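You operate a simulated robot arm through the tools that you are given. There is no shell and no other tool.

Carry out the task below with a simulated robot arm. There is one attempt and no reset: what you move stays moved.

JOB
Gauge tyres B, C and D and set the purple block on the one with least tread.
Fine: gauge back on its shelf. Set down upright: tread gauge.

It is judged by the outcome, as a careful person would: the job done as asked, and still so three seconds after it is handed in. It fails if anything else is knocked over, pushed out of place, dropped, spilled or broken.

ROBOT AND FRAMES
A 7-joint arm with a three-finger gripper, fixed in place. Base frame: the origin is on the floor under the middle of its stand, x ahead of it, y to its left, z up; the work surface is at about z = 0.7. Readings come in m, rad, newtons and seconds.
It reaches about 1.342 m from its shoulder. Its first joint turns from -2.897 to 2.897 rad. Payload 2.69 kg.
The tool frame sits at the grasp point between the pads (the TCP): z along the fingers, y along the line on which they close. The tips reach 0.03 m beyond it. The gripper opens to 0.128 m; its body begins 0.117 m behind the TCP.
Orientation is that of the tool frame in the base frame, as [roll, pitch, yaw] about the fixed x, y, z axes, in that order (R = Rz(yaw) Ry(pitch) Rx(roll)). With the fingers straight down and closing along the base's y, the tool's x points along the base's -x, its y along +y and its z along -z.

CONTROLS
- The arm moves only by the tool jog_arm. Its argument "increments" is a list of rows, each a list of 7 numbers: the shift along the base's x, y, z in m, then the turn, a rotation vector about the base's x, y, z in rad, then the gripper command, from -1 (fully open) to 1 (shut), values between in proportion. In form: [[tx, ty, tz, ax, ay, az, gripper], ...]. A call has 1 to 20 rows; each row is the pose to reach, as a shift and turn from the pose commanded when the call began. Each row takes 0.2 s and may step no farther than 0.05 m and 0.15 rad from the row before; otherwise, or with a gripper value out of range, the whole call is refused. A pose out of reach is approached as far as the arm can. The call stops where the force on the tool passes 40 N (or 10 N more than at its start, if that is more) or the arm is blocked; 0.2 s more then pass. The fingers move at their own pace (about 0.127 m/s each) and stop on an object; they squeeze with about 44 N. The grip force told is the motor's: it shows also when the fingers shut on nothing. Time passes only in rows, and 0.2 s behind the last, so rows that repeat a pose let the fingers close. It gives the time, the measured TCP pose, the force on the tool (base axes), the opening and the grip force at its end, in the units of the frame above (readings bear some noise), with the torque about the TCP (base axes, N m) and any sound that the robot's microphone picked up, and new pictures: "pictures" is both (left out), scene, wrist or none.
- Cameras (640 x 400 px; columns grow to the right, rows downward): "scene" is fixed at [0.0492, 0.501, 1.2736]; the picture's right is [-0.26, -0.97, 0.00], its down [-0.63, 0.17, -0.76] and it looks along [0.73, -0.19, -0.66] (base axes); focal length 344 px, centre (320, 200). "wrist" rides on the gripper at [0.058, 0.054, -0.131] in the tool frame; the picture's right is [-0.68, 0.74, 0.00], its down [-0.62, -0.56, -0.55] and it looks along [-0.40, -0.37, 0.84] (tool axes); focal length 234 px, centre (320, 200). There is no depth. A picture from a camera that has moved, and an enlarged one, comes with that camera's place and axes in the base frame and with its lens.
- lift_body(by): moves the trunk up (or, below 0, down) by that many m; the arm rides with it, the base frame stays. It gives what a move gives, with no picture.
- inspect(camera, box): a new picture of the part [left, top, right, bottom] of that camera's present view, enlarged. No time passes.
- finish_job(): hands the job in; it is judged then, once.

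Places have to be worked out from the pictures, the camera data and where the tool is seen. Open the gripper and draw the arm clear of the work before you hand the job in, unless the task says otherwise.

The tools are called after "Request:" as a command line: name --pt "numbers of a row" for each row, then --argument value for the rest, lists and objects as JSON in quotes. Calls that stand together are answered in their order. jog_arm: Moves the arm, as the interface text tells. Its arguments: {"type":"object","properties":{"increments":{"type":"array"},"pictures":{"type":"string","enum":["both","scene","wrist","none"]}},"required":["increments"]} The other tools are called the same way: lift_body (by) moves the trunk up or down; inspect (camera, box) takes an enlarged picture of a part of a camera's view; finish_job () hands the job in.

At the start:

```text
time: 0.0
eef_pos: [0.564, 0.5373, 0.958]
orientation: [-3.141, 0.0, -3.14]
force: [0.2, -0.3, 0.4]
wrist_torque: [0.0, -0.05, 0.01]
finger_gap: 0.128
gripper_force: 0.0
trunk travel left (down, up): [-0.15, 0.2]
```

scene: 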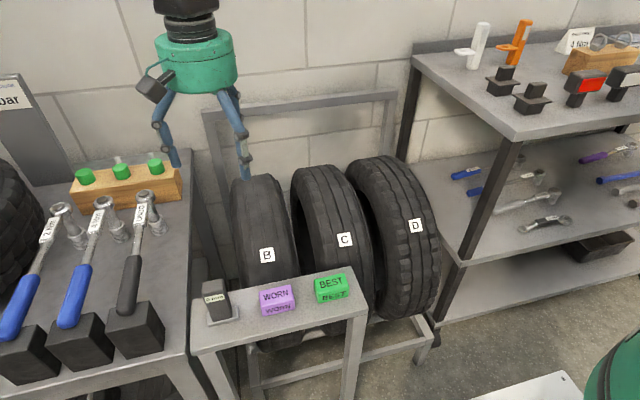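
wrist: 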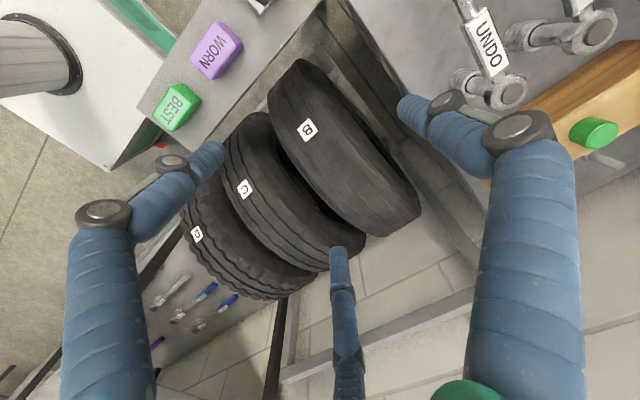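

I'll look first at the small stand with the gauge and blocks, and at the tyres, enlarged.

Request:
inspect --camera "scene" --box '[180, 250, 380, 375]'

Request:
inspect --camera "scene" --box '[200, 140, 460, 302]'

Request:
inspect --camera "scene" --box '[440, 0, 640, 125]'

Request:
inspect --camera "wrist" --box '[120, 0, 440, 200]'

```text
3.20 times, centred on (280, 312) of scene
camera zoom: at [0.0492, 0.501, 1.2736], right [-0.26, -0.97, 0.0], down [-0.63, 0.17, -0.76], along [0.73, -0.19, -0.66], focal length 1100 px, centre (448, -160)
```

zoom: 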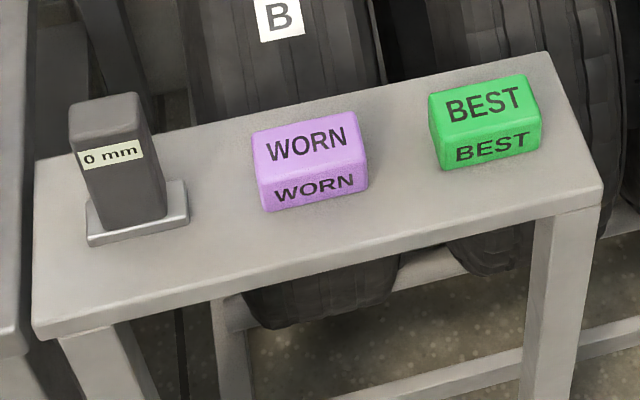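

```text
2.46 times, centred on (330, 221) of scene
camera zoom: at [0.0492, 0.501, 1.2736], right [-0.26, -0.97, 0.0], down [-0.63, 0.17, -0.76], along [0.73, -0.19, -0.66], focal length 846 px, centre (295, 148)
```

zoom: 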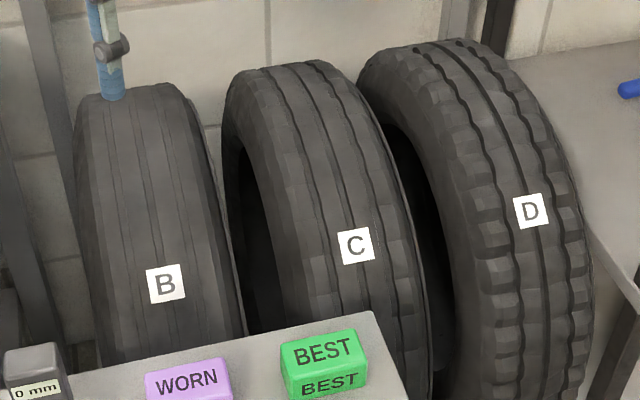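

```text
3.20 times, centred on (540, 62) of scene
camera zoom: at [0.0492, 0.501, 1.2736], right [-0.26, -0.97, 0.0], down [-0.63, 0.17, -0.76], along [0.73, -0.19, -0.66], focal length 1100 px, centre (-384, 640)
```

zoom: 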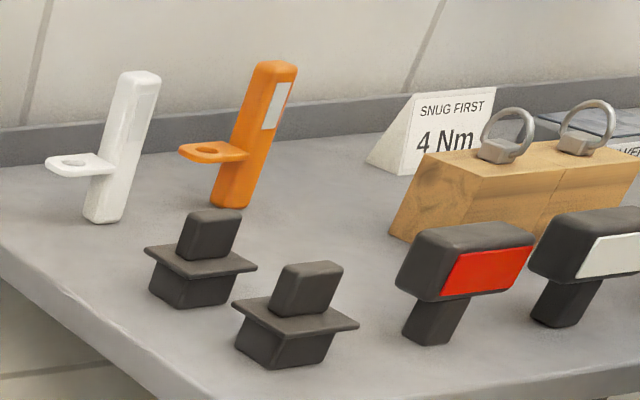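

```text
2.00 times, centred on (280, 100) of wrist
camera zoom: at [0.5069, 0.5917, 1.0879], right [0.68, 0.74, 0.0], down [0.62, -0.56, 0.55], along [0.4, -0.37, -0.84], focal length 468 px, centre (400, 400)
```

zoom: 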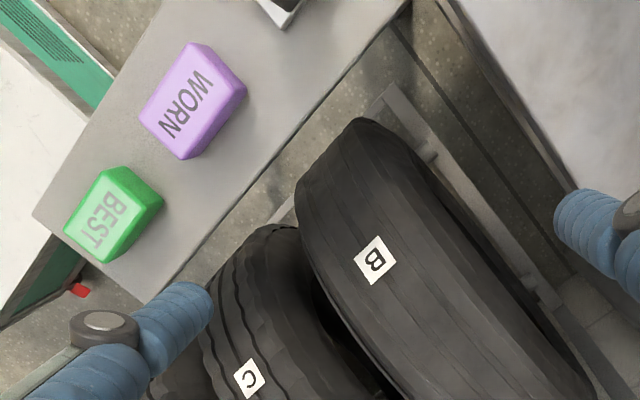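

Tyre B looks smoothest, but I will gauge all three. From the two views, the stand is about x 0.355–0.47, y 0.33–0.645, z 0.7, with the gauge near (0.416, 0.589) and tyre crowns near x 0.75, z 0.71. First I'll close the empty gripper in mid-air to see how the three fingers meet.

Request:
jog_arm --pt "0 0 0 0 0 0 0.5" --pt "0 0 0 0 0 0 0.5" --pt "0 0 0 0 0 0 0.5" --pt "0 0 0 0 0 0 0.5" --pictures "both"

```text
time: 1.0
eef_pos: [0.565, 0.5373, 0.9576]
orientation: [-3.14, 0.0, -3.141]
force: [0.9, -0.9, -0.5]
wrist_torque: [0.0, 0.0, 0.0]
finger_gap: 0.0319
gripper_force: 0.1
trunk travel left (down, up): [-0.15, 0.2]
camera wrist: at [0.5069, 0.5916, 1.0879], right [0.68, 0.74, 0.0], down [0.62, -0.56, 0.55], along [0.4, -0.37, -0.84], focal length 234 px, centre (320, 200)
```

scene: 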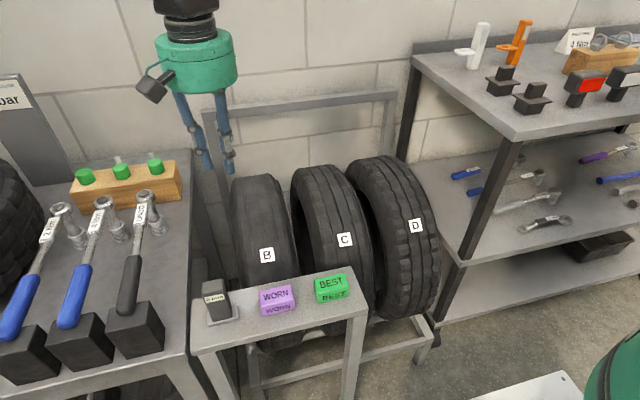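
wrist: 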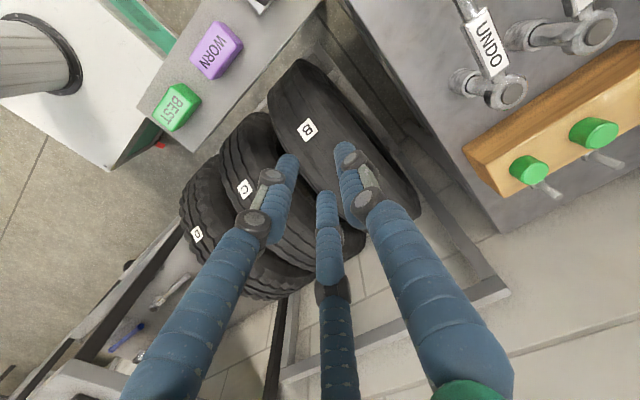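

The three fingers close radially, 120° apart. I'll yaw the tool +30° so one finger is on the far (+x) side and two straddle the ±y faces, leaving the display face (−x) visible, and move above the gauge for a closer look.

Request:
jog_arm --pt "-0.037 0.013 0 0 0 0.131 -1" --pt "-0.074 0.026 0 0 0 0.262 -1" --pt "-0.111 0.039 0 0 0 0.393 -1" --pt "-0.148 0.052 0 0 0 0.5236 -1" --pt "-0.148 0.052 0 0 0 0.5236 -1" --pictures "both"

```text
time: 2.2
eef_pos: [0.4164, 0.5888, 0.9565]
orientation: [-3.141, -0.001, -2.617]
force: [-0.3, 0.4, -0.1]
wrist_torque: [0.0, -0.07, 0.04]
finger_gap: 0.1278
gripper_force: 0.0
trunk travel left (down, up): [-0.15, 0.2]
camera wrist: at [0.3391, 0.607, 1.0864], right [0.22, 0.98, 0.0], down [0.82, -0.18, 0.55], along [0.54, -0.12, -0.84], focal length 234 px, centre (320, 200)
```

scene: 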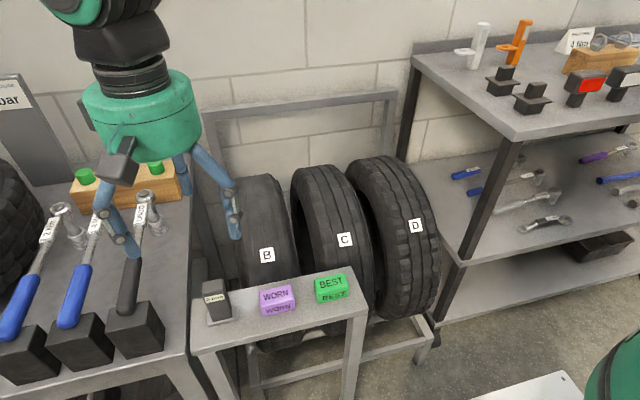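
wrist: 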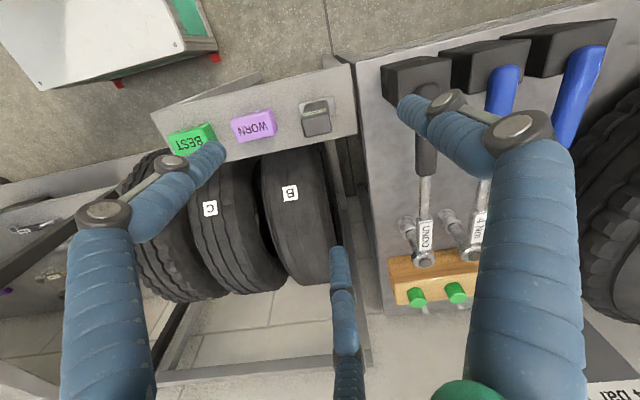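

The gauge sits nearly on the tool axis line in the wrist view. Enlarging it to get its exact centre, size and orientation.

Request:
inspect --camera "wrist" --box '[150, 60, 374, 200]'

Request:
inspect --camera "wrist" --box '[278, 85, 358, 135]'

Request:
inspect --camera "scene" --box '[188, 265, 268, 335]'

```text
2.86 times, centred on (262, 130) of wrist
camera zoom: at [0.3391, 0.607, 1.0864], right [0.22, 0.98, 0.0], down [0.82, -0.18, 0.55], along [0.54, -0.12, -0.84], focal length 669 px, centre (486, 400)
```

zoom: 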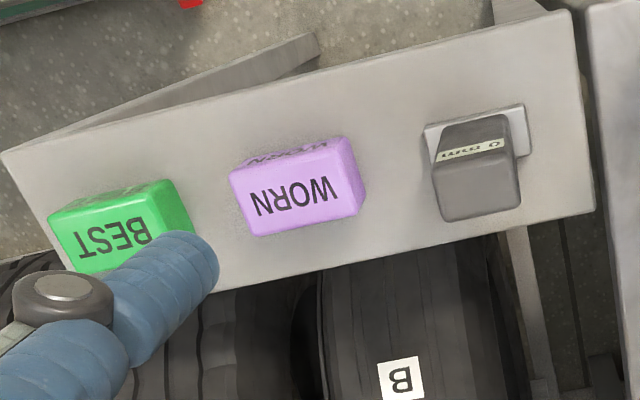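

```text
8.00 times, centred on (318, 110) of wrist
camera zoom: at [0.3391, 0.607, 1.0864], right [0.22, 0.98, 0.0], down [0.82, -0.18, 0.55], along [0.54, -0.12, -0.84], focal length 1873 px, centre (336, 920)
```

zoom: 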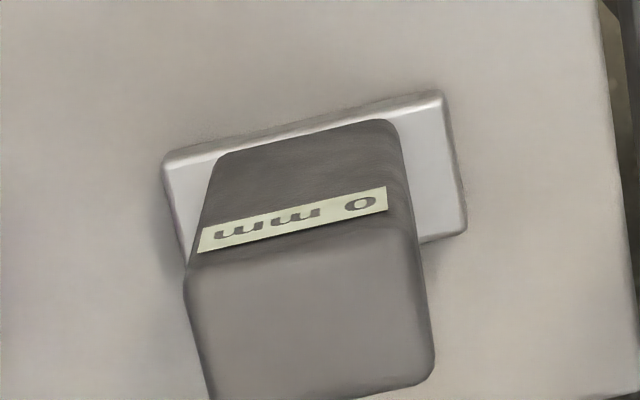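

```text
5.71 times, centred on (228, 300) of scene
camera zoom: at [0.0492, 0.501, 1.2736], right [-0.26, -0.97, 0.0], down [-0.63, 0.17, -0.76], along [0.73, -0.19, -0.66], focal length 1965 px, centre (846, -371)
```

zoom: 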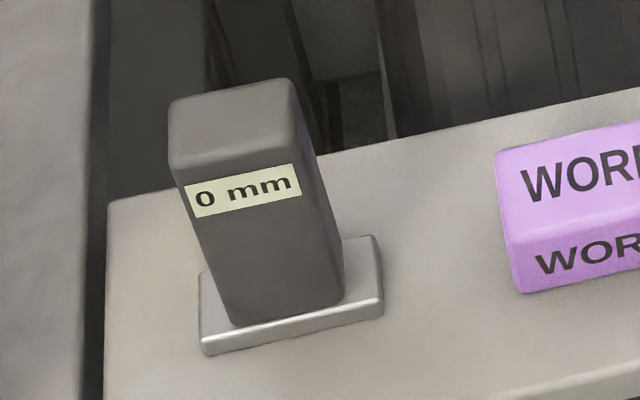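

The gauge body is about 0.031 × 0.022 m, top near z 0.795, on a wider foot, centred near (0.417, 0.587); the display "0 mm" faces −x. I'll narrow the fingers to ~0.07 and descend part way, centred so all three fingers meet it together.

Request:
jog_arm --pt "-0.0025 -0.001 -0.03 0 0 0 -0.1" --pt "-0.0047 -0.002 -0.07 0 0 0 -0.1" --pt "-0.0047 -0.002 -0.11 0 0 0 -0.1" --pt "-0.0047 -0.002 -0.12 0 0 0 -0.1" --pictures "both"

```text
time: 3.2
eef_pos: [0.4127, 0.588, 0.838]
orientation: [-3.141, -0.001, -2.619]
force: [-0.2, 1.0, 0.6]
wrist_torque: [0.0, 0.02, 0.01]
finger_gap: 0.0705
gripper_force: 0.1
trunk travel left (down, up): [-0.15, 0.2]
camera wrist: at [0.3355, 0.6053, 0.968], right [0.22, 0.98, 0.0], down [0.82, -0.18, 0.55], along [0.54, -0.12, -0.84], focal length 234 px, centre (320, 200)
```

scene: 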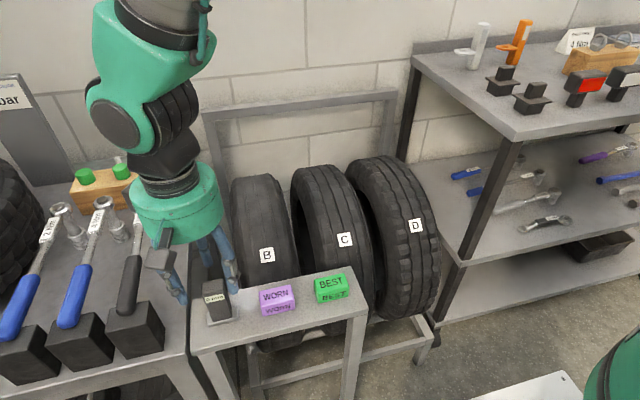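
wrist: 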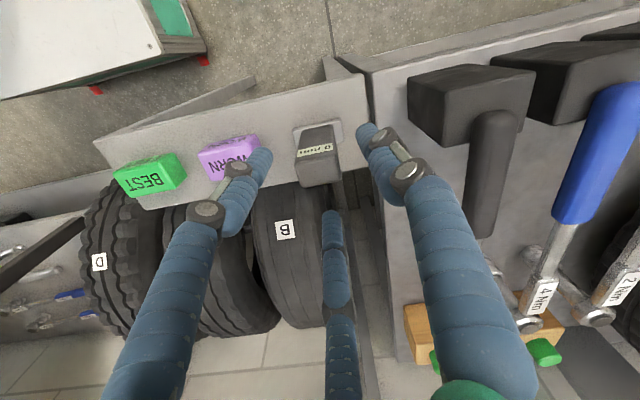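

Fingers straddle the gauge. Zooming in to refine centring before going down.

Request:
inspect --camera "wrist" --box '[240, 100, 400, 220]'

Request:
inspect --camera "scene" --box '[130, 210, 290, 335]'

```text
3.33 times, centred on (320, 160) of wrist
camera zoom: at [0.3355, 0.6053, 0.968], right [0.22, 0.98, 0.0], down [0.82, -0.18, 0.55], along [0.54, -0.12, -0.84], focal length 781 px, centre (320, 333)
```

zoom: 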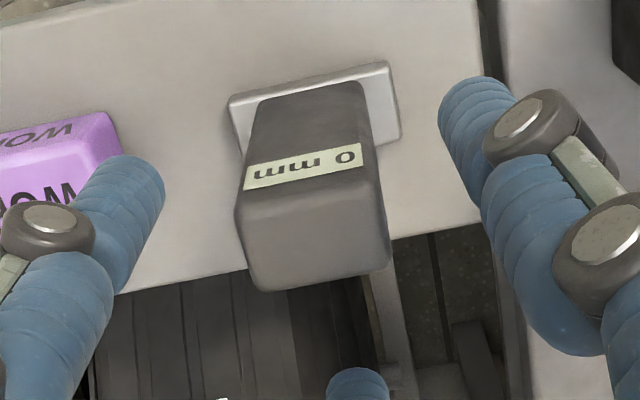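

```text
3.20 times, centred on (210, 272) of scene
camera zoom: at [0.0492, 0.501, 1.2736], right [-0.26, -0.97, 0.0], down [-0.63, 0.17, -0.76], along [0.73, -0.19, -0.66], focal length 1100 px, centre (672, -32)
```

zoom: 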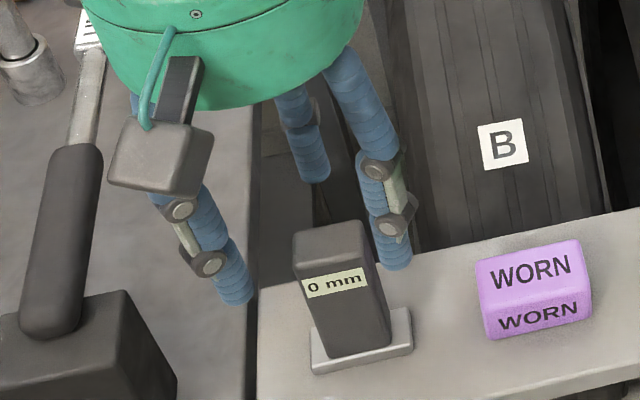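

The gauge is centred as estimated (0.417, 0.5865). Lowering to grip below the display, tips well above the foot.

Request:
jog_arm --pt "0 0 -0.025 0 0 0 -0.1" --pt "0 0 -0.05 0 0 0 -0.1" --pt "0 0 -0.07 0 0 0 -0.1" --pt "0 0 -0.082 0 0 0 -0.1" --pt "0 0 -0.082 0 0 0 -0.1" --pictures "both"

```text
time: 4.4
eef_pos: [0.4129, 0.5875, 0.7569]
orientation: [3.14, 0.0, -2.619]
force: [0.2, -0.4, 0.5]
wrist_torque: [-0.01, -0.01, 0.0]
finger_gap: 0.0704
gripper_force: 0.1
trunk travel left (down, up): [-0.15, 0.2]
camera wrist: at [0.3359, 0.6056, 0.8865], right [0.22, 0.98, 0.0], down [0.82, -0.18, 0.55], along [0.54, -0.12, -0.84], focal length 234 px, centre (320, 200)
```

scene: 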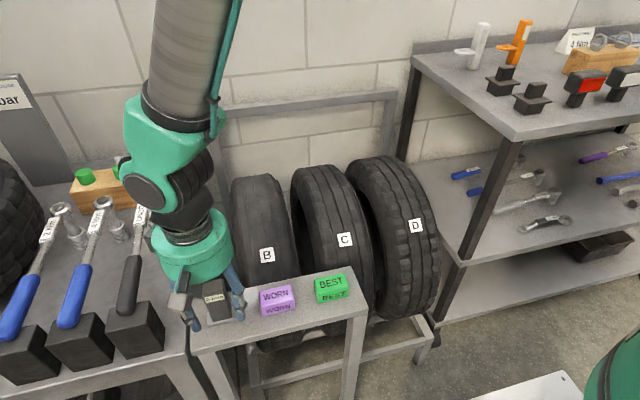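
wrist: 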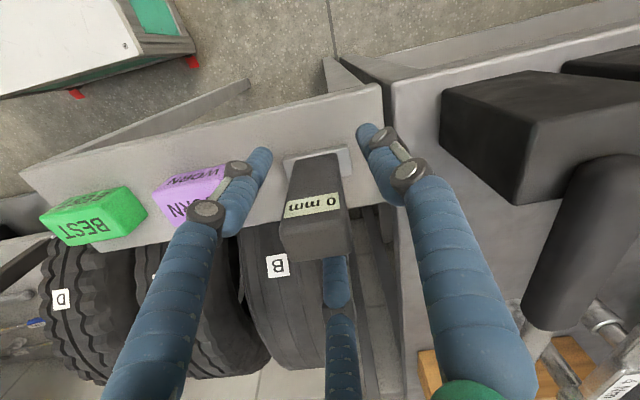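

Fingers are around the body with the display visible in the wrist view. Closing the grip now, without moving.

Request:
jog_arm --pt "0 0 0 0 0 0 0.3" --pt "0 0 0 0 0 0 0.5" --pt "0 0 0 0 0 0 0.8" --pt "0 0 0 0 0 0 0.8" --pt "0 0 0 0 0 0 0.8" --pictures "both"

```text
time: 5.6
eef_pos: [0.4137, 0.5879, 0.7564]
orientation: [3.141, 0.0, -2.619]
force: [-0.6, 1.7, 1.7]
wrist_torque: [-0.05, 0.03, 0.02]
finger_gap: 0.03
gripper_force: 44.6
trunk travel left (down, up): [-0.15, 0.2]
camera wrist: at [0.3358, 0.6057, 0.8869], right [0.22, 0.98, 0.0], down [0.82, -0.18, 0.55], along [0.54, -0.12, -0.84], focal length 234 px, centre (320, 200)
```

scene: 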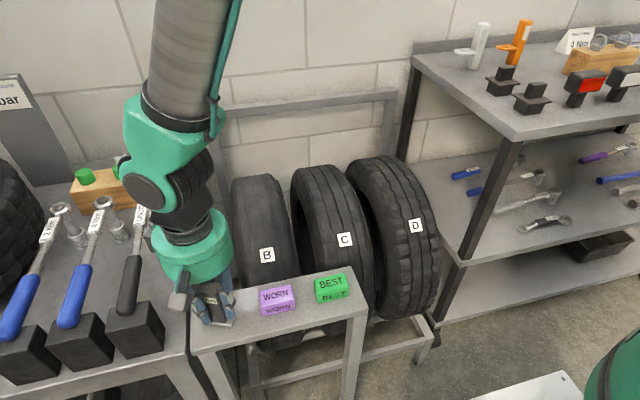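
wrist: 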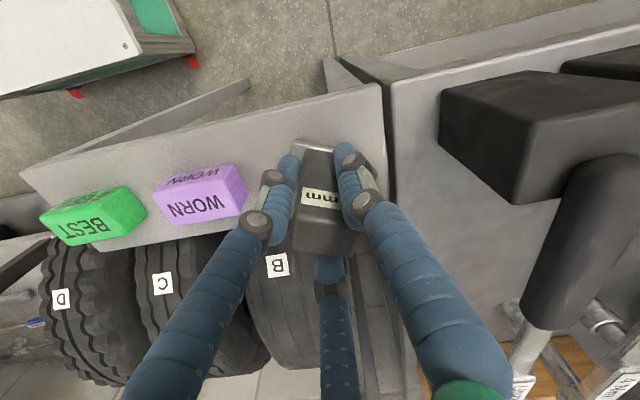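

Gripped (gap 0.030, 44 N). I'll check how visible the display is in both views.

Request:
inspect --camera "wrist" --box '[240, 120, 400, 260]'

Request:
inspect --camera "scene" --box '[160, 250, 280, 340]'

```text
2.86 times, centred on (320, 190) of wrist
camera zoom: at [0.3358, 0.6057, 0.8869], right [0.22, 0.98, 0.0], down [0.82, -0.18, 0.55], along [0.54, -0.12, -0.84], focal length 669 px, centre (320, 229)
```

zoom: 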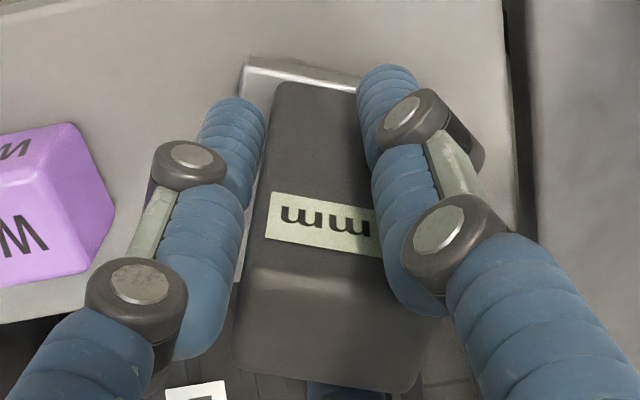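

```text
4.44 times, centred on (220, 295) of scene
camera zoom: at [0.0492, 0.501, 1.2736], right [-0.26, -0.97, 0.0], down [-0.63, 0.17, -0.76], along [0.73, -0.19, -0.66], focal length 1528 px, centre (764, -222)
```

zoom: 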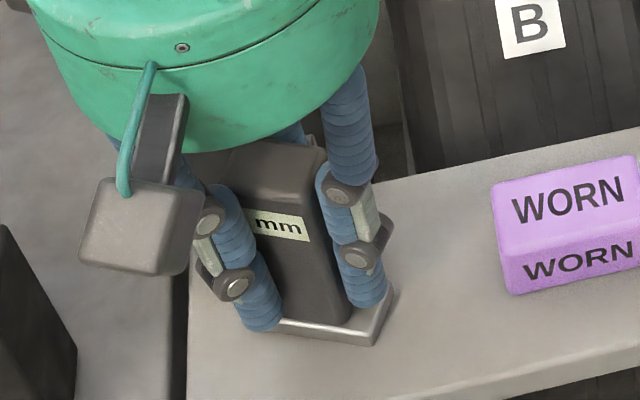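

The gauge turned about 22° clockwise as the fingers squeezed, and a finger now hides the digit. The stable grip is one finger on the gauge's +y side, so I'll release, rise straight up and re-aim with the tool turned.

Request:
jog_arm --pt "0 0 0 0 0 0 0.3" --pt "0 0 0 0 0 0 -0.1" --pt "0 0 0 0 0 0 -0.1" --pt "0 0 0.02 0 0 0 -0.1" --pt "0 0 0.05 0 0 0 -0.1" --pt "0 0 0.09 0 0 0 -0.1" --pt "0 0 0.12 0 0 0 -0.1" --pt "0 0 0.12 0 0 -0.14 -0.1" --pt "0 0 0.12 0 0 -0.28 -0.1" --pt "0 0 0.12 0 0 -0.42 -0.1" --pt "0 0 0.12 0 0 -0.5236 -0.1" --pt "0 0 0.12 0 0 -0.5236 -0.1" --pictures "both"

Request:
inspect --camera "wrist" --box '[240, 80, 400, 200]'

Request:
inspect --camera "scene" --box '[160, 250, 280, 340]'

```text
time: 8.2
eef_pos: [0.4113, 0.5873, 0.8747]
orientation: [-3.141, 0.0, 3.141]
force: [-0.5, 0.0, -0.5]
wrist_torque: [0.0, 0.01, 0.0]
finger_gap: 0.0708
gripper_force: 0.1
trunk travel left (down, up): [-0.15, 0.2]
camera wrist: at [0.3539, 0.6413, 1.0056], right [0.68, 0.74, 0.0], down [0.62, -0.57, 0.55], along [0.4, -0.37, -0.84], focal length 234 px, centre (320, 200)
```

scene: 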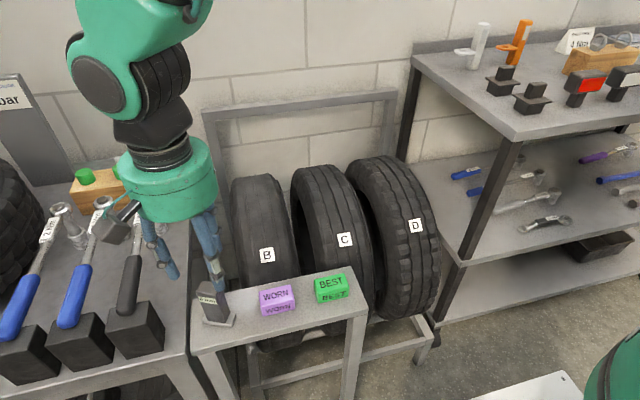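
wrist: 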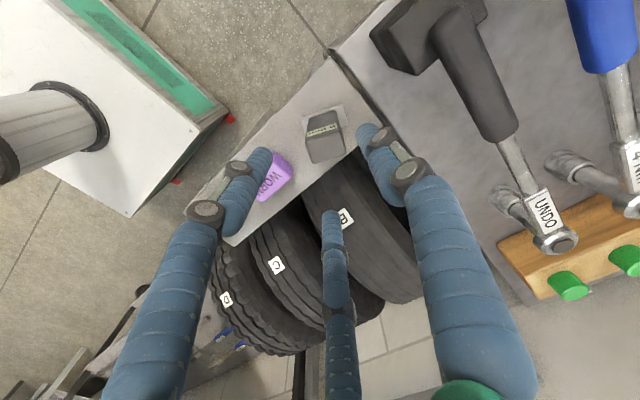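

```text
3.33 times, centred on (320, 140) of wrist
camera zoom: at [0.3539, 0.6413, 1.0056], right [0.68, 0.74, 0.0], down [0.62, -0.57, 0.55], along [0.4, -0.37, -0.84], focal length 781 px, centre (320, 400)
```

zoom: 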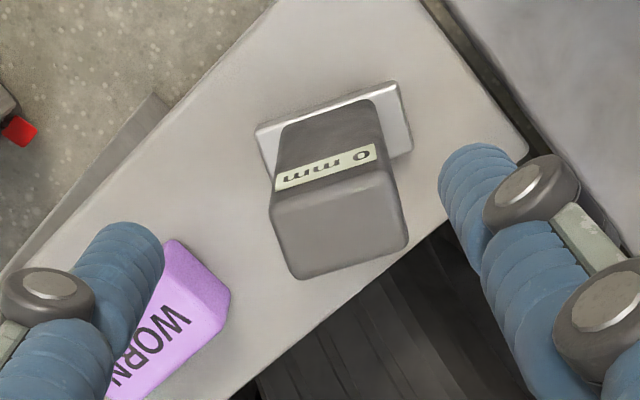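

```text
4.44 times, centred on (220, 295) of scene
camera zoom: at [0.0492, 0.501, 1.2736], right [-0.26, -0.97, 0.0], down [-0.63, 0.17, -0.76], along [0.73, -0.19, -0.66], focal length 1528 px, centre (764, -222)
```

zoom: 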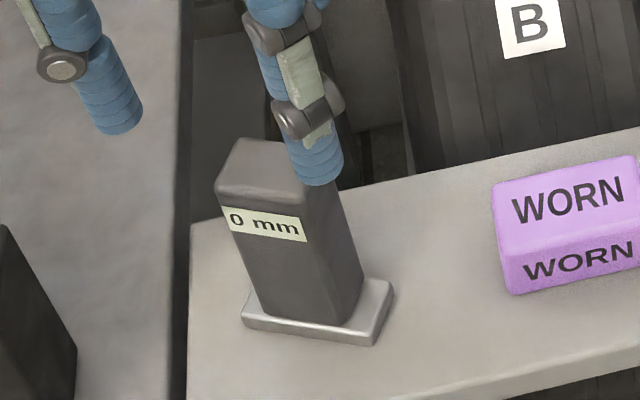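

The gauge now sits at about (0.414, 0.592), turned −24.5°, still upright. I'll rotate the tool to match (one finger on its +y side, two on front/back), centre and descend around it.

Request:
jog_arm --pt "0.0012 0.0025 0 0 0 -0.14 -0.1" --pt "0.0024 0.005 0 0 0 -0.28 -0.1" --pt "0.0036 0.0076 0 0 0 -0.4276 -0.1" --pt "0.0036 0.0076 -0.03 0 0 -0.4276 -0.1" --pt "0.0036 0.0076 -0.06 0 0 -0.4276 -0.1" --pt "0.0036 0.0076 -0.085 0 0 -0.4276 -0.1" --pt "0.0036 0.0076 -0.105 0 0 -0.4276 -0.1" --pt "0.0036 0.0076 -0.117 0 0 -0.4276 -0.1" --pt "0.0036 0.0076 -0.117 0 0 -0.4276 -0.1" --pictures "both"

Request:
inspect --camera "wrist" --box '[240, 100, 400, 240]'

Request:
inspect --camera "scene" --box '[160, 250, 280, 340]'

```text
time: 10.2
eef_pos: [0.4172, 0.5976, 0.759]
orientation: [3.141, 0.001, 2.714]
force: [0.4, 0.0, 0.5]
wrist_torque: [-0.01, 0.02, -0.02]
finger_gap: 0.0705
gripper_force: 0.0
trunk travel left (down, up): [-0.15, 0.2]
camera wrist: at [0.3864, 0.6695, 0.8884], right [0.92, 0.39, 0.0], down [0.33, -0.77, 0.55], along [0.21, -0.51, -0.84], focal length 234 px, centre (320, 200)
```

scene: 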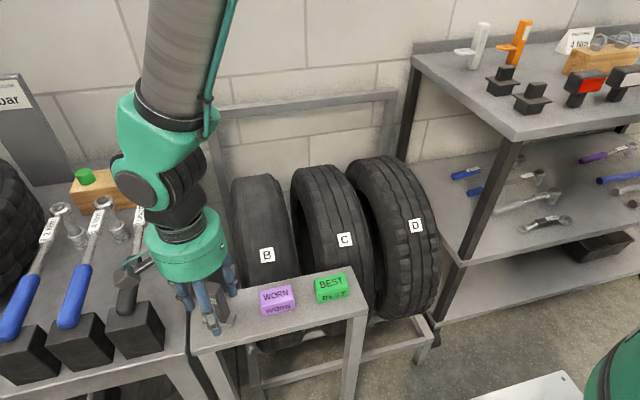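
wrist: 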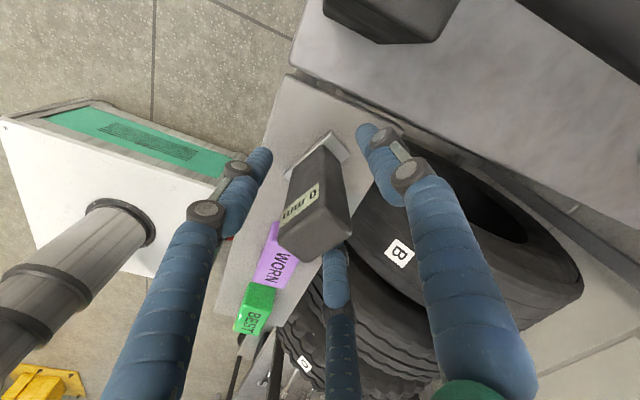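

```text
2.86 times, centred on (320, 170) of wrist
camera zoom: at [0.3864, 0.6695, 0.8884], right [0.92, 0.39, 0.0], down [0.33, -0.77, 0.55], along [0.21, -0.51, -0.84], focal length 669 px, centre (320, 286)
```

zoom: 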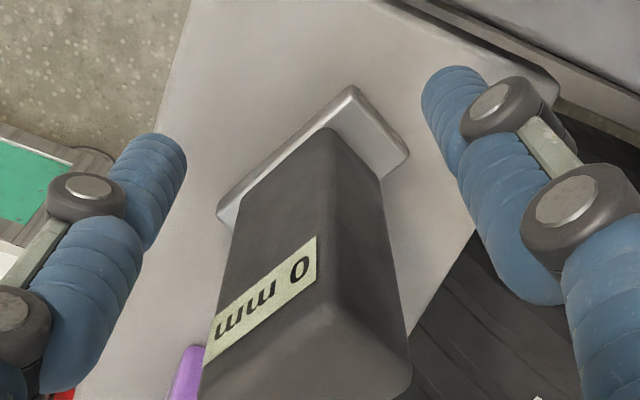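

```text
4.44 times, centred on (220, 295) of scene
camera zoom: at [0.0492, 0.501, 1.2736], right [-0.26, -0.97, 0.0], down [-0.63, 0.17, -0.76], along [0.73, -0.19, -0.66], focal length 1528 px, centre (764, -222)
```

zoom: 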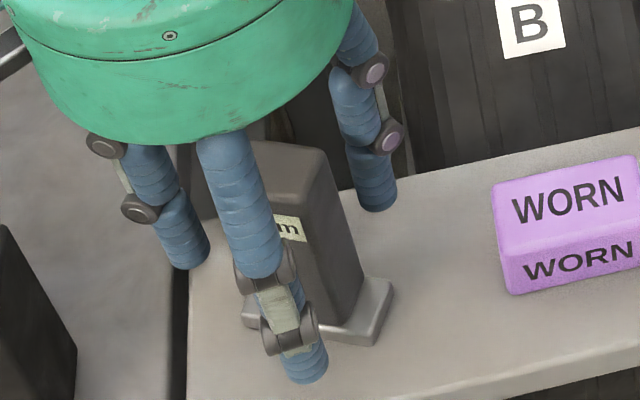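

The digit is visible in the wrist view and the gauge is centred between the fingers. Closing the grip.

Request:
jog_arm --pt "0 0 0 0 0 0 0.3" --pt "0 0 0 0 0 0 0.5" --pt "0 0 0 0 0 0 0.8" --pt "0 0 0 0 0 0 0.8" --pt "0 0 0 0 0 0 0.8" --pictures "none"

Request:
inspect --camera "wrist" --box '[240, 100, 400, 240]'

Request:
inspect --camera "scene" --box '[160, 250, 280, 340]'

```text
time: 11.4
eef_pos: [0.4172, 0.5951, 0.7577]
orientation: [-3.14, 0.001, 2.713]
force: [-0.5, -0.5, 0.2]
wrist_torque: [-0.01, 0.01, 0.02]
finger_gap: 0.0304
gripper_force: 13.8
trunk travel left (down, up): [-0.15, 0.2]
```

```text
2.86 times, centred on (320, 170) of wrist
camera zoom: at [0.3862, 0.6692, 0.8885], right [0.92, 0.39, 0.0], down [0.33, -0.77, 0.55], along [0.21, -0.51, -0.84], focal length 669 px, centre (320, 286)
```

zoom: 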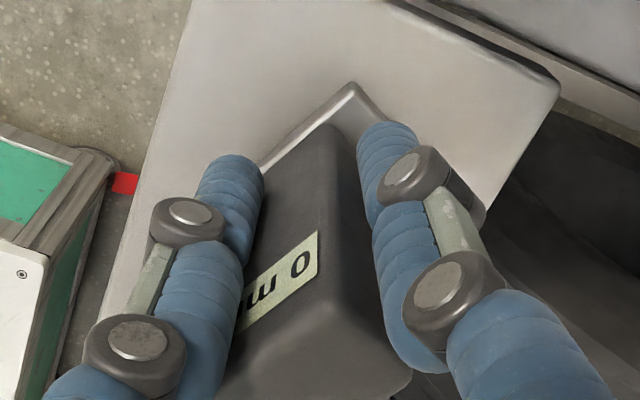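

```text
4.44 times, centred on (220, 295) of scene
camera zoom: at [0.0492, 0.501, 1.2736], right [-0.26, -0.97, 0.0], down [-0.63, 0.17, -0.76], along [0.73, -0.19, -0.66], focal length 1528 px, centre (764, -222)
```

zoom: 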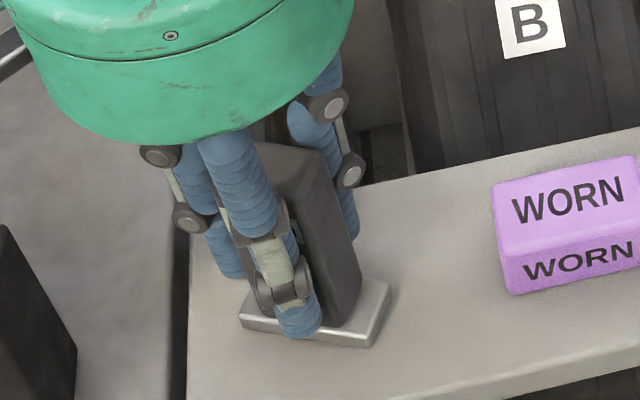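

No rotation this time and the "0" stays readable. The grip force hasn't built up fully, so I'll squeeze a little longer before lifting.

Request:
jog_arm --pt "0 0 0 0 0 0 1" --pt "0 0 0 0 0 0 1" --pt "0 0 0 0 0 0 1" --pictures "none"

Request:
inspect --camera "wrist" --box '[240, 100, 400, 240]'

```text
time: 12.2
eef_pos: [0.4164, 0.5963, 0.7577]
orientation: [3.141, 0.0, 2.712]
force: [-0.1, -1.1, -0.2]
wrist_torque: [-0.01, 0.02, -0.02]
finger_gap: 0.0297
gripper_force: 43.6
trunk travel left (down, up): [-0.15, 0.2]
```

```text
2.86 times, centred on (320, 170) of wrist
camera zoom: at [0.3862, 0.6693, 0.8885], right [0.92, 0.39, 0.0], down [0.33, -0.77, 0.55], along [0.21, -0.51, -0.84], focal length 669 px, centre (320, 286)
```

zoom: 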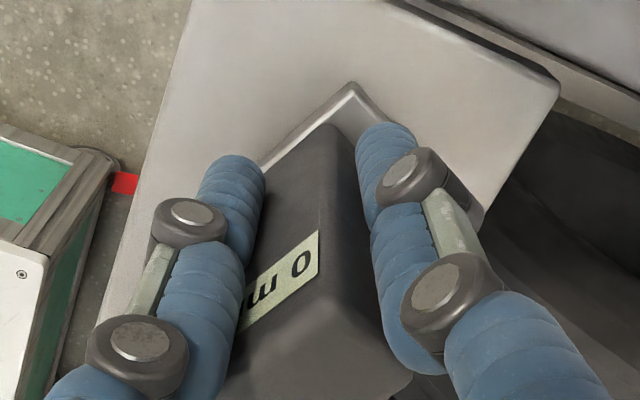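

Firm grip now (43.6 N, gap 0.030). Lifting the gauge gently straight up, then checking it hangs true.

Request:
jog_arm --pt "0 0 0.008 0 0 0 1" --pt "0 0 0.02 0 0 0 1" --pt "0 0 0.045 0 0 0 1" --pt "0 0 0.08 0 0 0 1" --pt "0 0 0.12 0 0 0 1" --pt "0 0 0.12 0 0 0 1" --pictures "both"

Request:
inspect --camera "scene" --box '[120, 180, 280, 300]'

```text
time: 13.6
eef_pos: [0.4146, 0.5963, 0.8774]
orientation: [3.139, 0.0, 2.714]
force: [-0.2, -1.1, -1.0]
wrist_torque: [0.04, -0.05, 0.01]
finger_gap: 0.0295
gripper_force: 43.6
trunk travel left (down, up): [-0.15, 0.2]
camera wrist: at [0.3837, 0.6687, 1.0084], right [0.92, 0.39, 0.0], down [0.33, -0.77, 0.55], along [0.21, -0.51, -0.84], focal length 234 px, centre (320, 200)
```

scene: 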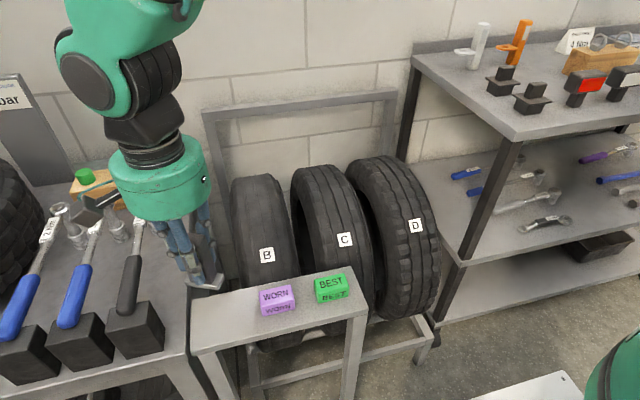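
wrist: 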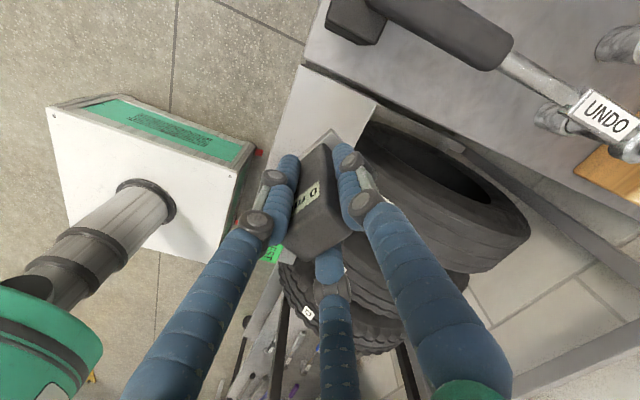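

```text
3.33 times, centred on (200, 240) of scene
camera zoom: at [0.0492, 0.501, 1.2736], right [-0.26, -0.97, 0.0], down [-0.63, 0.17, -0.76], along [0.73, -0.19, -0.66], focal length 1146 px, centre (720, 67)
```

zoom: 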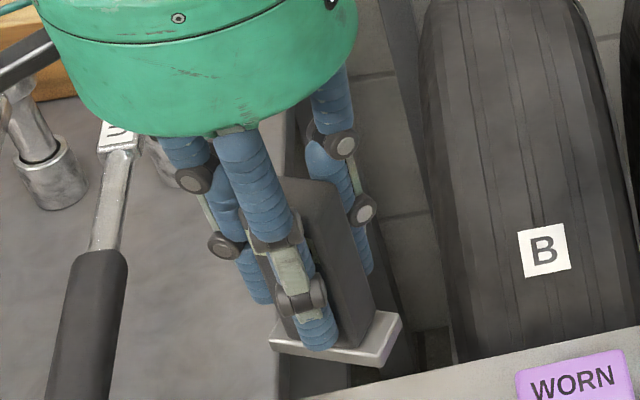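

The gauge with its foot lifted cleanly and hangs upright. I'll carry it over tyre B's crown at a safe height, turning it back to face −x, to see the tyre from above.

Request:
jog_arm --pt "0.035 -0.011 0.01 0 0 0.05 1" --pt "0.072 -0.023 0.02 0 0 0.1 1" --pt "0.11 -0.035 0.03 0 0 0.15 1" --pt "0.148 -0.047 0.04 0 0 0.2 1" --pt "0.186 -0.059 0.05 0 0 0.25 1" --pt "0.224 -0.071 0.05 0 0 0.3 1" --pt "0.262 -0.083 0.05 0 0 0.35 1" --pt "0.3 -0.095 0.05 0 0 0.4 1" --pt "0.335 -0.106 0.05 0 0 0.4276 1" --pt "0.335 -0.106 0.05 0 0 0.4276 1" --pictures "both"

Request:
inspect --camera "scene" --box '[200, 60, 360, 280]'

Request:
inspect --camera "wrist" --box '[200, 40, 440, 240]'

```text
time: 15.8
eef_pos: [0.7528, 0.488, 0.9283]
orientation: [3.141, 0.0, -3.139]
force: [0.1, -1.0, -2.4]
wrist_torque: [0.04, 0.02, -0.01]
finger_gap: 0.0297
gripper_force: 44.0
trunk travel left (down, up): [-0.15, 0.2]
camera wrist: at [0.6944, 0.5416, 1.0585], right [0.68, 0.74, 0.0], down [0.62, -0.56, 0.55], along [0.4, -0.37, -0.84], focal length 234 px, centre (320, 200)
```

scene: 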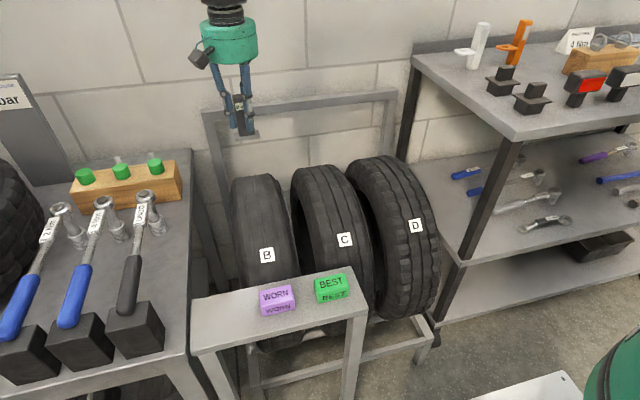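
wrist: 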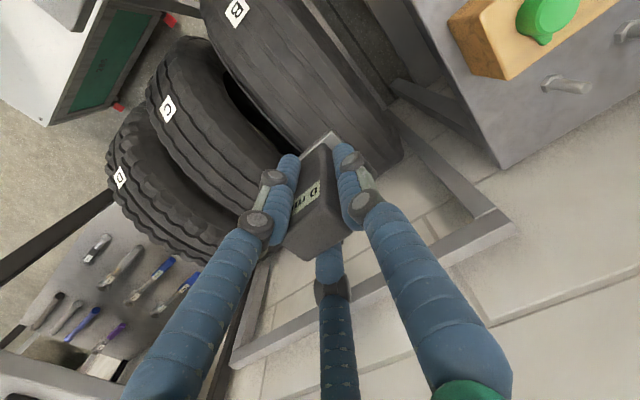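

```text
1.82 times, centred on (280, 170) of scene
camera zoom: at [0.0492, 0.501, 1.2736], right [-0.26, -0.97, 0.0], down [-0.63, 0.17, -0.76], along [0.73, -0.19, -0.66], focal length 625 px, centre (393, 254)
```

zoom: 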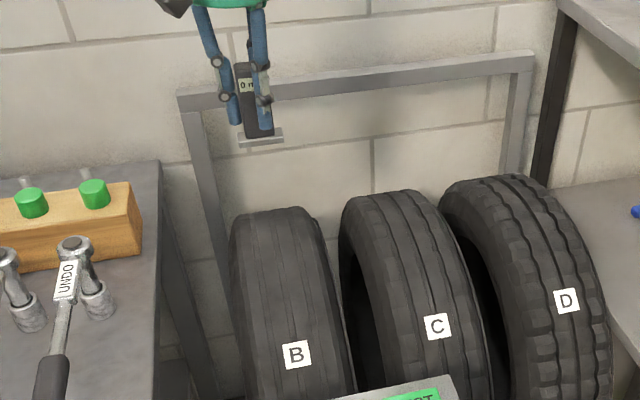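

```text
2.00 times, centred on (320, 140) of wrist
camera zoom: at [0.6944, 0.5416, 1.0585], right [0.68, 0.74, 0.0], down [0.62, -0.56, 0.55], along [0.4, -0.37, -0.84], focal length 468 px, centre (320, 320)
```

zoom: 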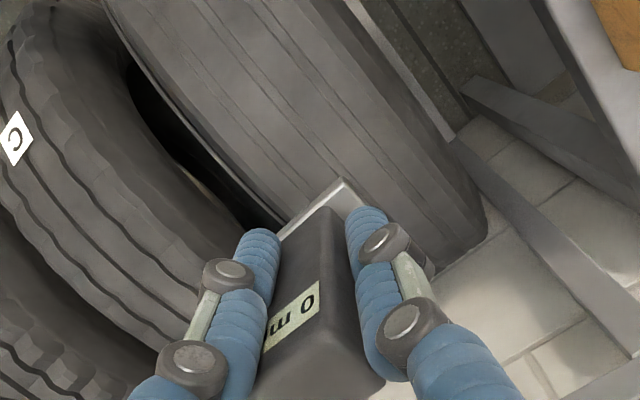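

Solving the tyre's silhouette from both cameras gives B's crown near (0.74, 0.488, 0.70), radius ≈0.265. I'll align the gauge over that point and go down to a few centimetres above it.

Request:
jog_arm --pt "-0.006 0.0015 -0.035 0 0 0 1" --pt "-0.0128 0.003 -0.07 0 0 0 1" --pt "-0.0128 0.003 -0.1 0 0 0 1" --pt "-0.0128 0.003 -0.125 0 0 0 1" --pt "-0.0128 0.003 -0.133 0 0 0 1" --pt "-0.0128 0.003 -0.133 0 0 0 1" --pictures "both"

Request:
inspect --camera "scene" --box '[200, 100, 340, 240]'

Request:
inspect --camera "wrist" --box '[200, 60, 440, 240]'

```text
time: 17.2
eef_pos: [0.7376, 0.4935, 0.7946]
orientation: [3.14, -0.002, 3.142]
force: [0.3, -0.4, -1.6]
wrist_torque: [0.02, 0.0, -0.02]
finger_gap: 0.0294
gripper_force: 44.2
trunk travel left (down, up): [-0.15, 0.2]
camera wrist: at [0.6791, 0.5468, 0.9249], right [0.68, 0.74, 0.0], down [0.62, -0.57, 0.55], along [0.4, -0.37, -0.84], focal length 234 px, centre (320, 200)
```

scene: 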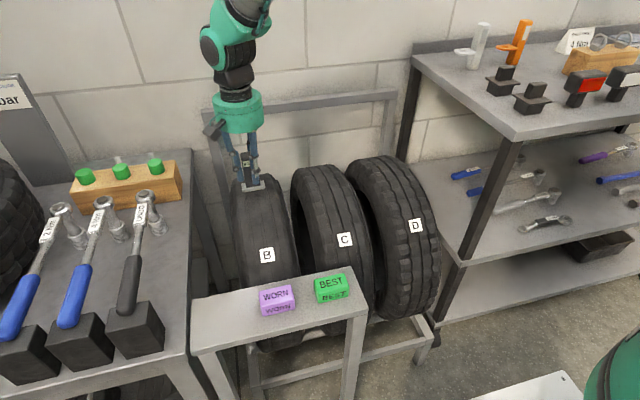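
wrist: 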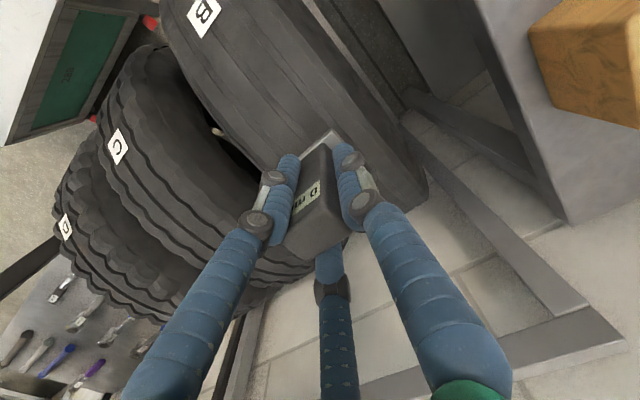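

```text
2.86 times, centred on (270, 170) of scene
camera zoom: at [0.0492, 0.501, 1.2736], right [-0.26, -0.97, 0.0], down [-0.63, 0.17, -0.76], along [0.73, -0.19, -0.66], focal length 983 px, centre (463, 286)
```

zoom: 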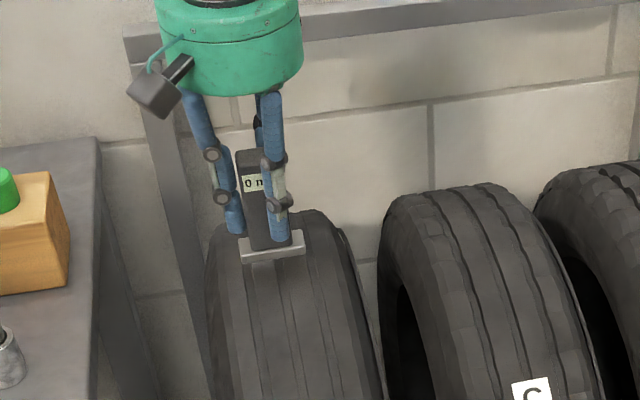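

```text
2.22 times, centred on (320, 150) of wrist
camera zoom: at [0.6791, 0.5468, 0.9249], right [0.68, 0.74, 0.0], down [0.62, -0.57, 0.55], along [0.4, -0.37, -0.84], focal length 520 px, centre (320, 311)
```

zoom: 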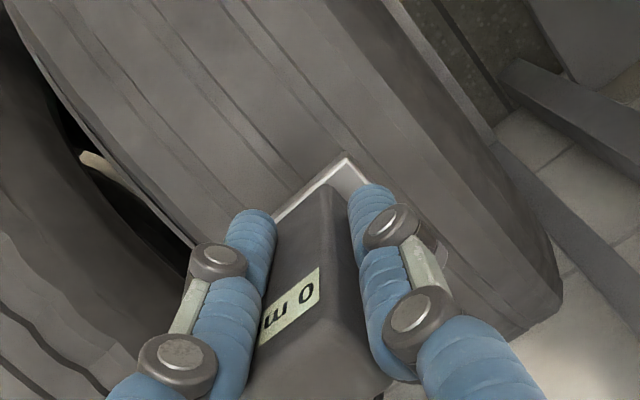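

The gauge is centred over B's tread, with the foot just above the crown; a fresh fit again gives crown x≈0.74, z≈0.704. Lowering slowly and watching force.

Request:
jog_arm --pt "0.001 -0.001 -0.01 0 0 0 1" --pt "0.001 -0.001 -0.018 0 0 0 1" --pt "0.001 -0.001 -0.022 0 0 0 1" --pt "0.001 -0.001 -0.025 0 0 0 1" --pictures "none"

Request:
inspect --camera "wrist" --box '[270, 120, 380, 240]'

Request:
inspect --camera "scene" --box '[200, 130, 320, 210]'

```text
time: 18.2
eef_pos: [0.7382, 0.493, 0.7709]
orientation: [-3.141, -0.003, -3.141]
force: [0.7, -0.5, -1.6]
wrist_torque: [0.02, -0.04, -0.03]
finger_gap: 0.0297
gripper_force: 43.9
trunk travel left (down, up): [-0.15, 0.2]
```

```text
3.33 times, centred on (325, 180) of wrist
camera zoom: at [0.6806, 0.5456, 0.901], right [0.68, 0.74, 0.0], down [0.62, -0.56, 0.55], along [0.4, -0.37, -0.84], focal length 781 px, centre (303, 267)
```

zoom: 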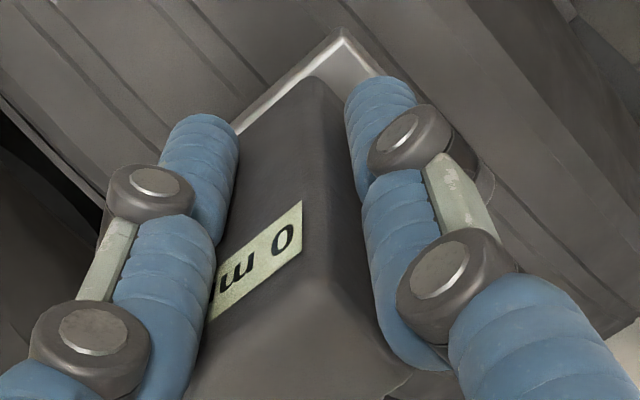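

```text
5.00 times, centred on (260, 170) of scene
camera zoom: at [0.0492, 0.501, 1.2736], right [-0.26, -0.97, 0.0], down [-0.63, 0.17, -0.76], along [0.73, -0.19, -0.66], focal length 1720 px, centre (620, 350)
```

zoom: 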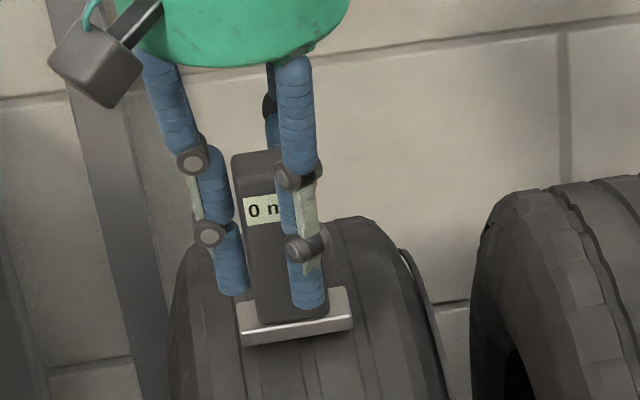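

No contact yet (force unchanged), display "0". Lowering a few millimetres more.

Request:
jog_arm --pt "0 0 -0.003 0 0 0 1" --pt "0 0 -0.006 0 0 0 1" --pt "0 0 -0.006 0 0 0 1" --pictures "none"

Request:
inspect --camera "wrist" --box '[270, 120, 380, 240]'

Request:
inspect --camera "scene" --box '[200, 130, 320, 210]'

```text
time: 19.0
eef_pos: [0.7395, 0.4926, 0.7649]
orientation: [3.141, -0.002, 3.14]
force: [-0.2, -0.5, -2.1]
wrist_torque: [0.01, 0.02, 0.0]
finger_gap: 0.0293
gripper_force: 43.7
trunk travel left (down, up): [-0.15, 0.2]
```

```text
3.33 times, centred on (325, 180) of wrist
camera zoom: at [0.681, 0.5459, 0.8953], right [0.68, 0.74, 0.0], down [0.62, -0.56, 0.55], along [0.4, -0.37, -0.84], focal length 781 px, centre (303, 267)
```

zoom: 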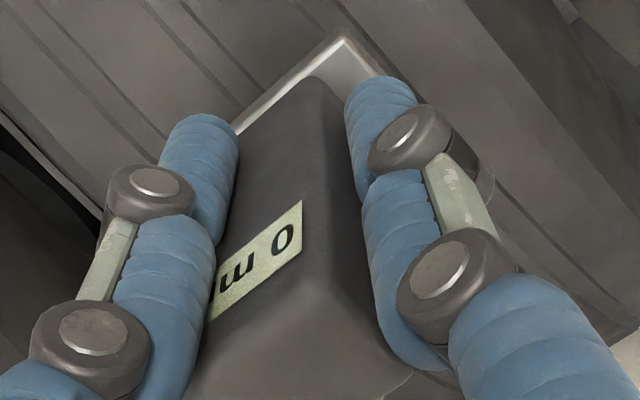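

```text
5.00 times, centred on (260, 170) of scene
camera zoom: at [0.0492, 0.501, 1.2736], right [-0.26, -0.97, 0.0], down [-0.63, 0.17, -0.76], along [0.73, -0.19, -0.66], focal length 1720 px, centre (620, 350)
```

zoom: 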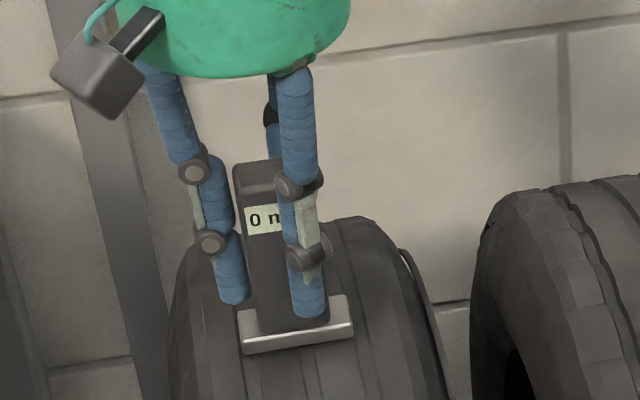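

Still free (force −2 N). Continuing down in 2–3 mm steps.

Request:
jog_arm --pt "0 0 -0.002 0 0 0 1" --pt "0 0 -0.004 0 0 0 1" --pt "0 0 -0.004 0 0 0 1" --pictures "none"

Request:
inspect --camera "wrist" --box '[270, 120, 380, 240]'

```text
time: 19.8
eef_pos: [0.7384, 0.4921, 0.7616]
orientation: [3.141, 0.0, 3.141]
force: [-0.7, -0.4, -1.2]
wrist_torque: [0.03, 0.04, 0.04]
finger_gap: 0.0295
gripper_force: 43.9
trunk travel left (down, up): [-0.15, 0.2]
```

```text
3.33 times, centred on (325, 180) of wrist
camera zoom: at [0.6809, 0.5458, 0.8911], right [0.68, 0.74, 0.0], down [0.62, -0.56, 0.55], along [0.4, -0.37, -0.84], focal length 781 px, centre (303, 267)
```

zoom: 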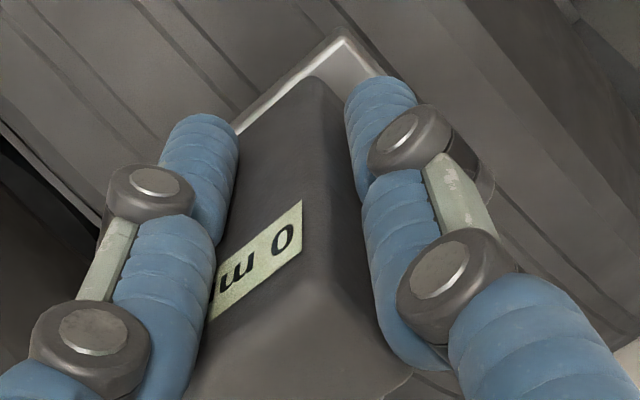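

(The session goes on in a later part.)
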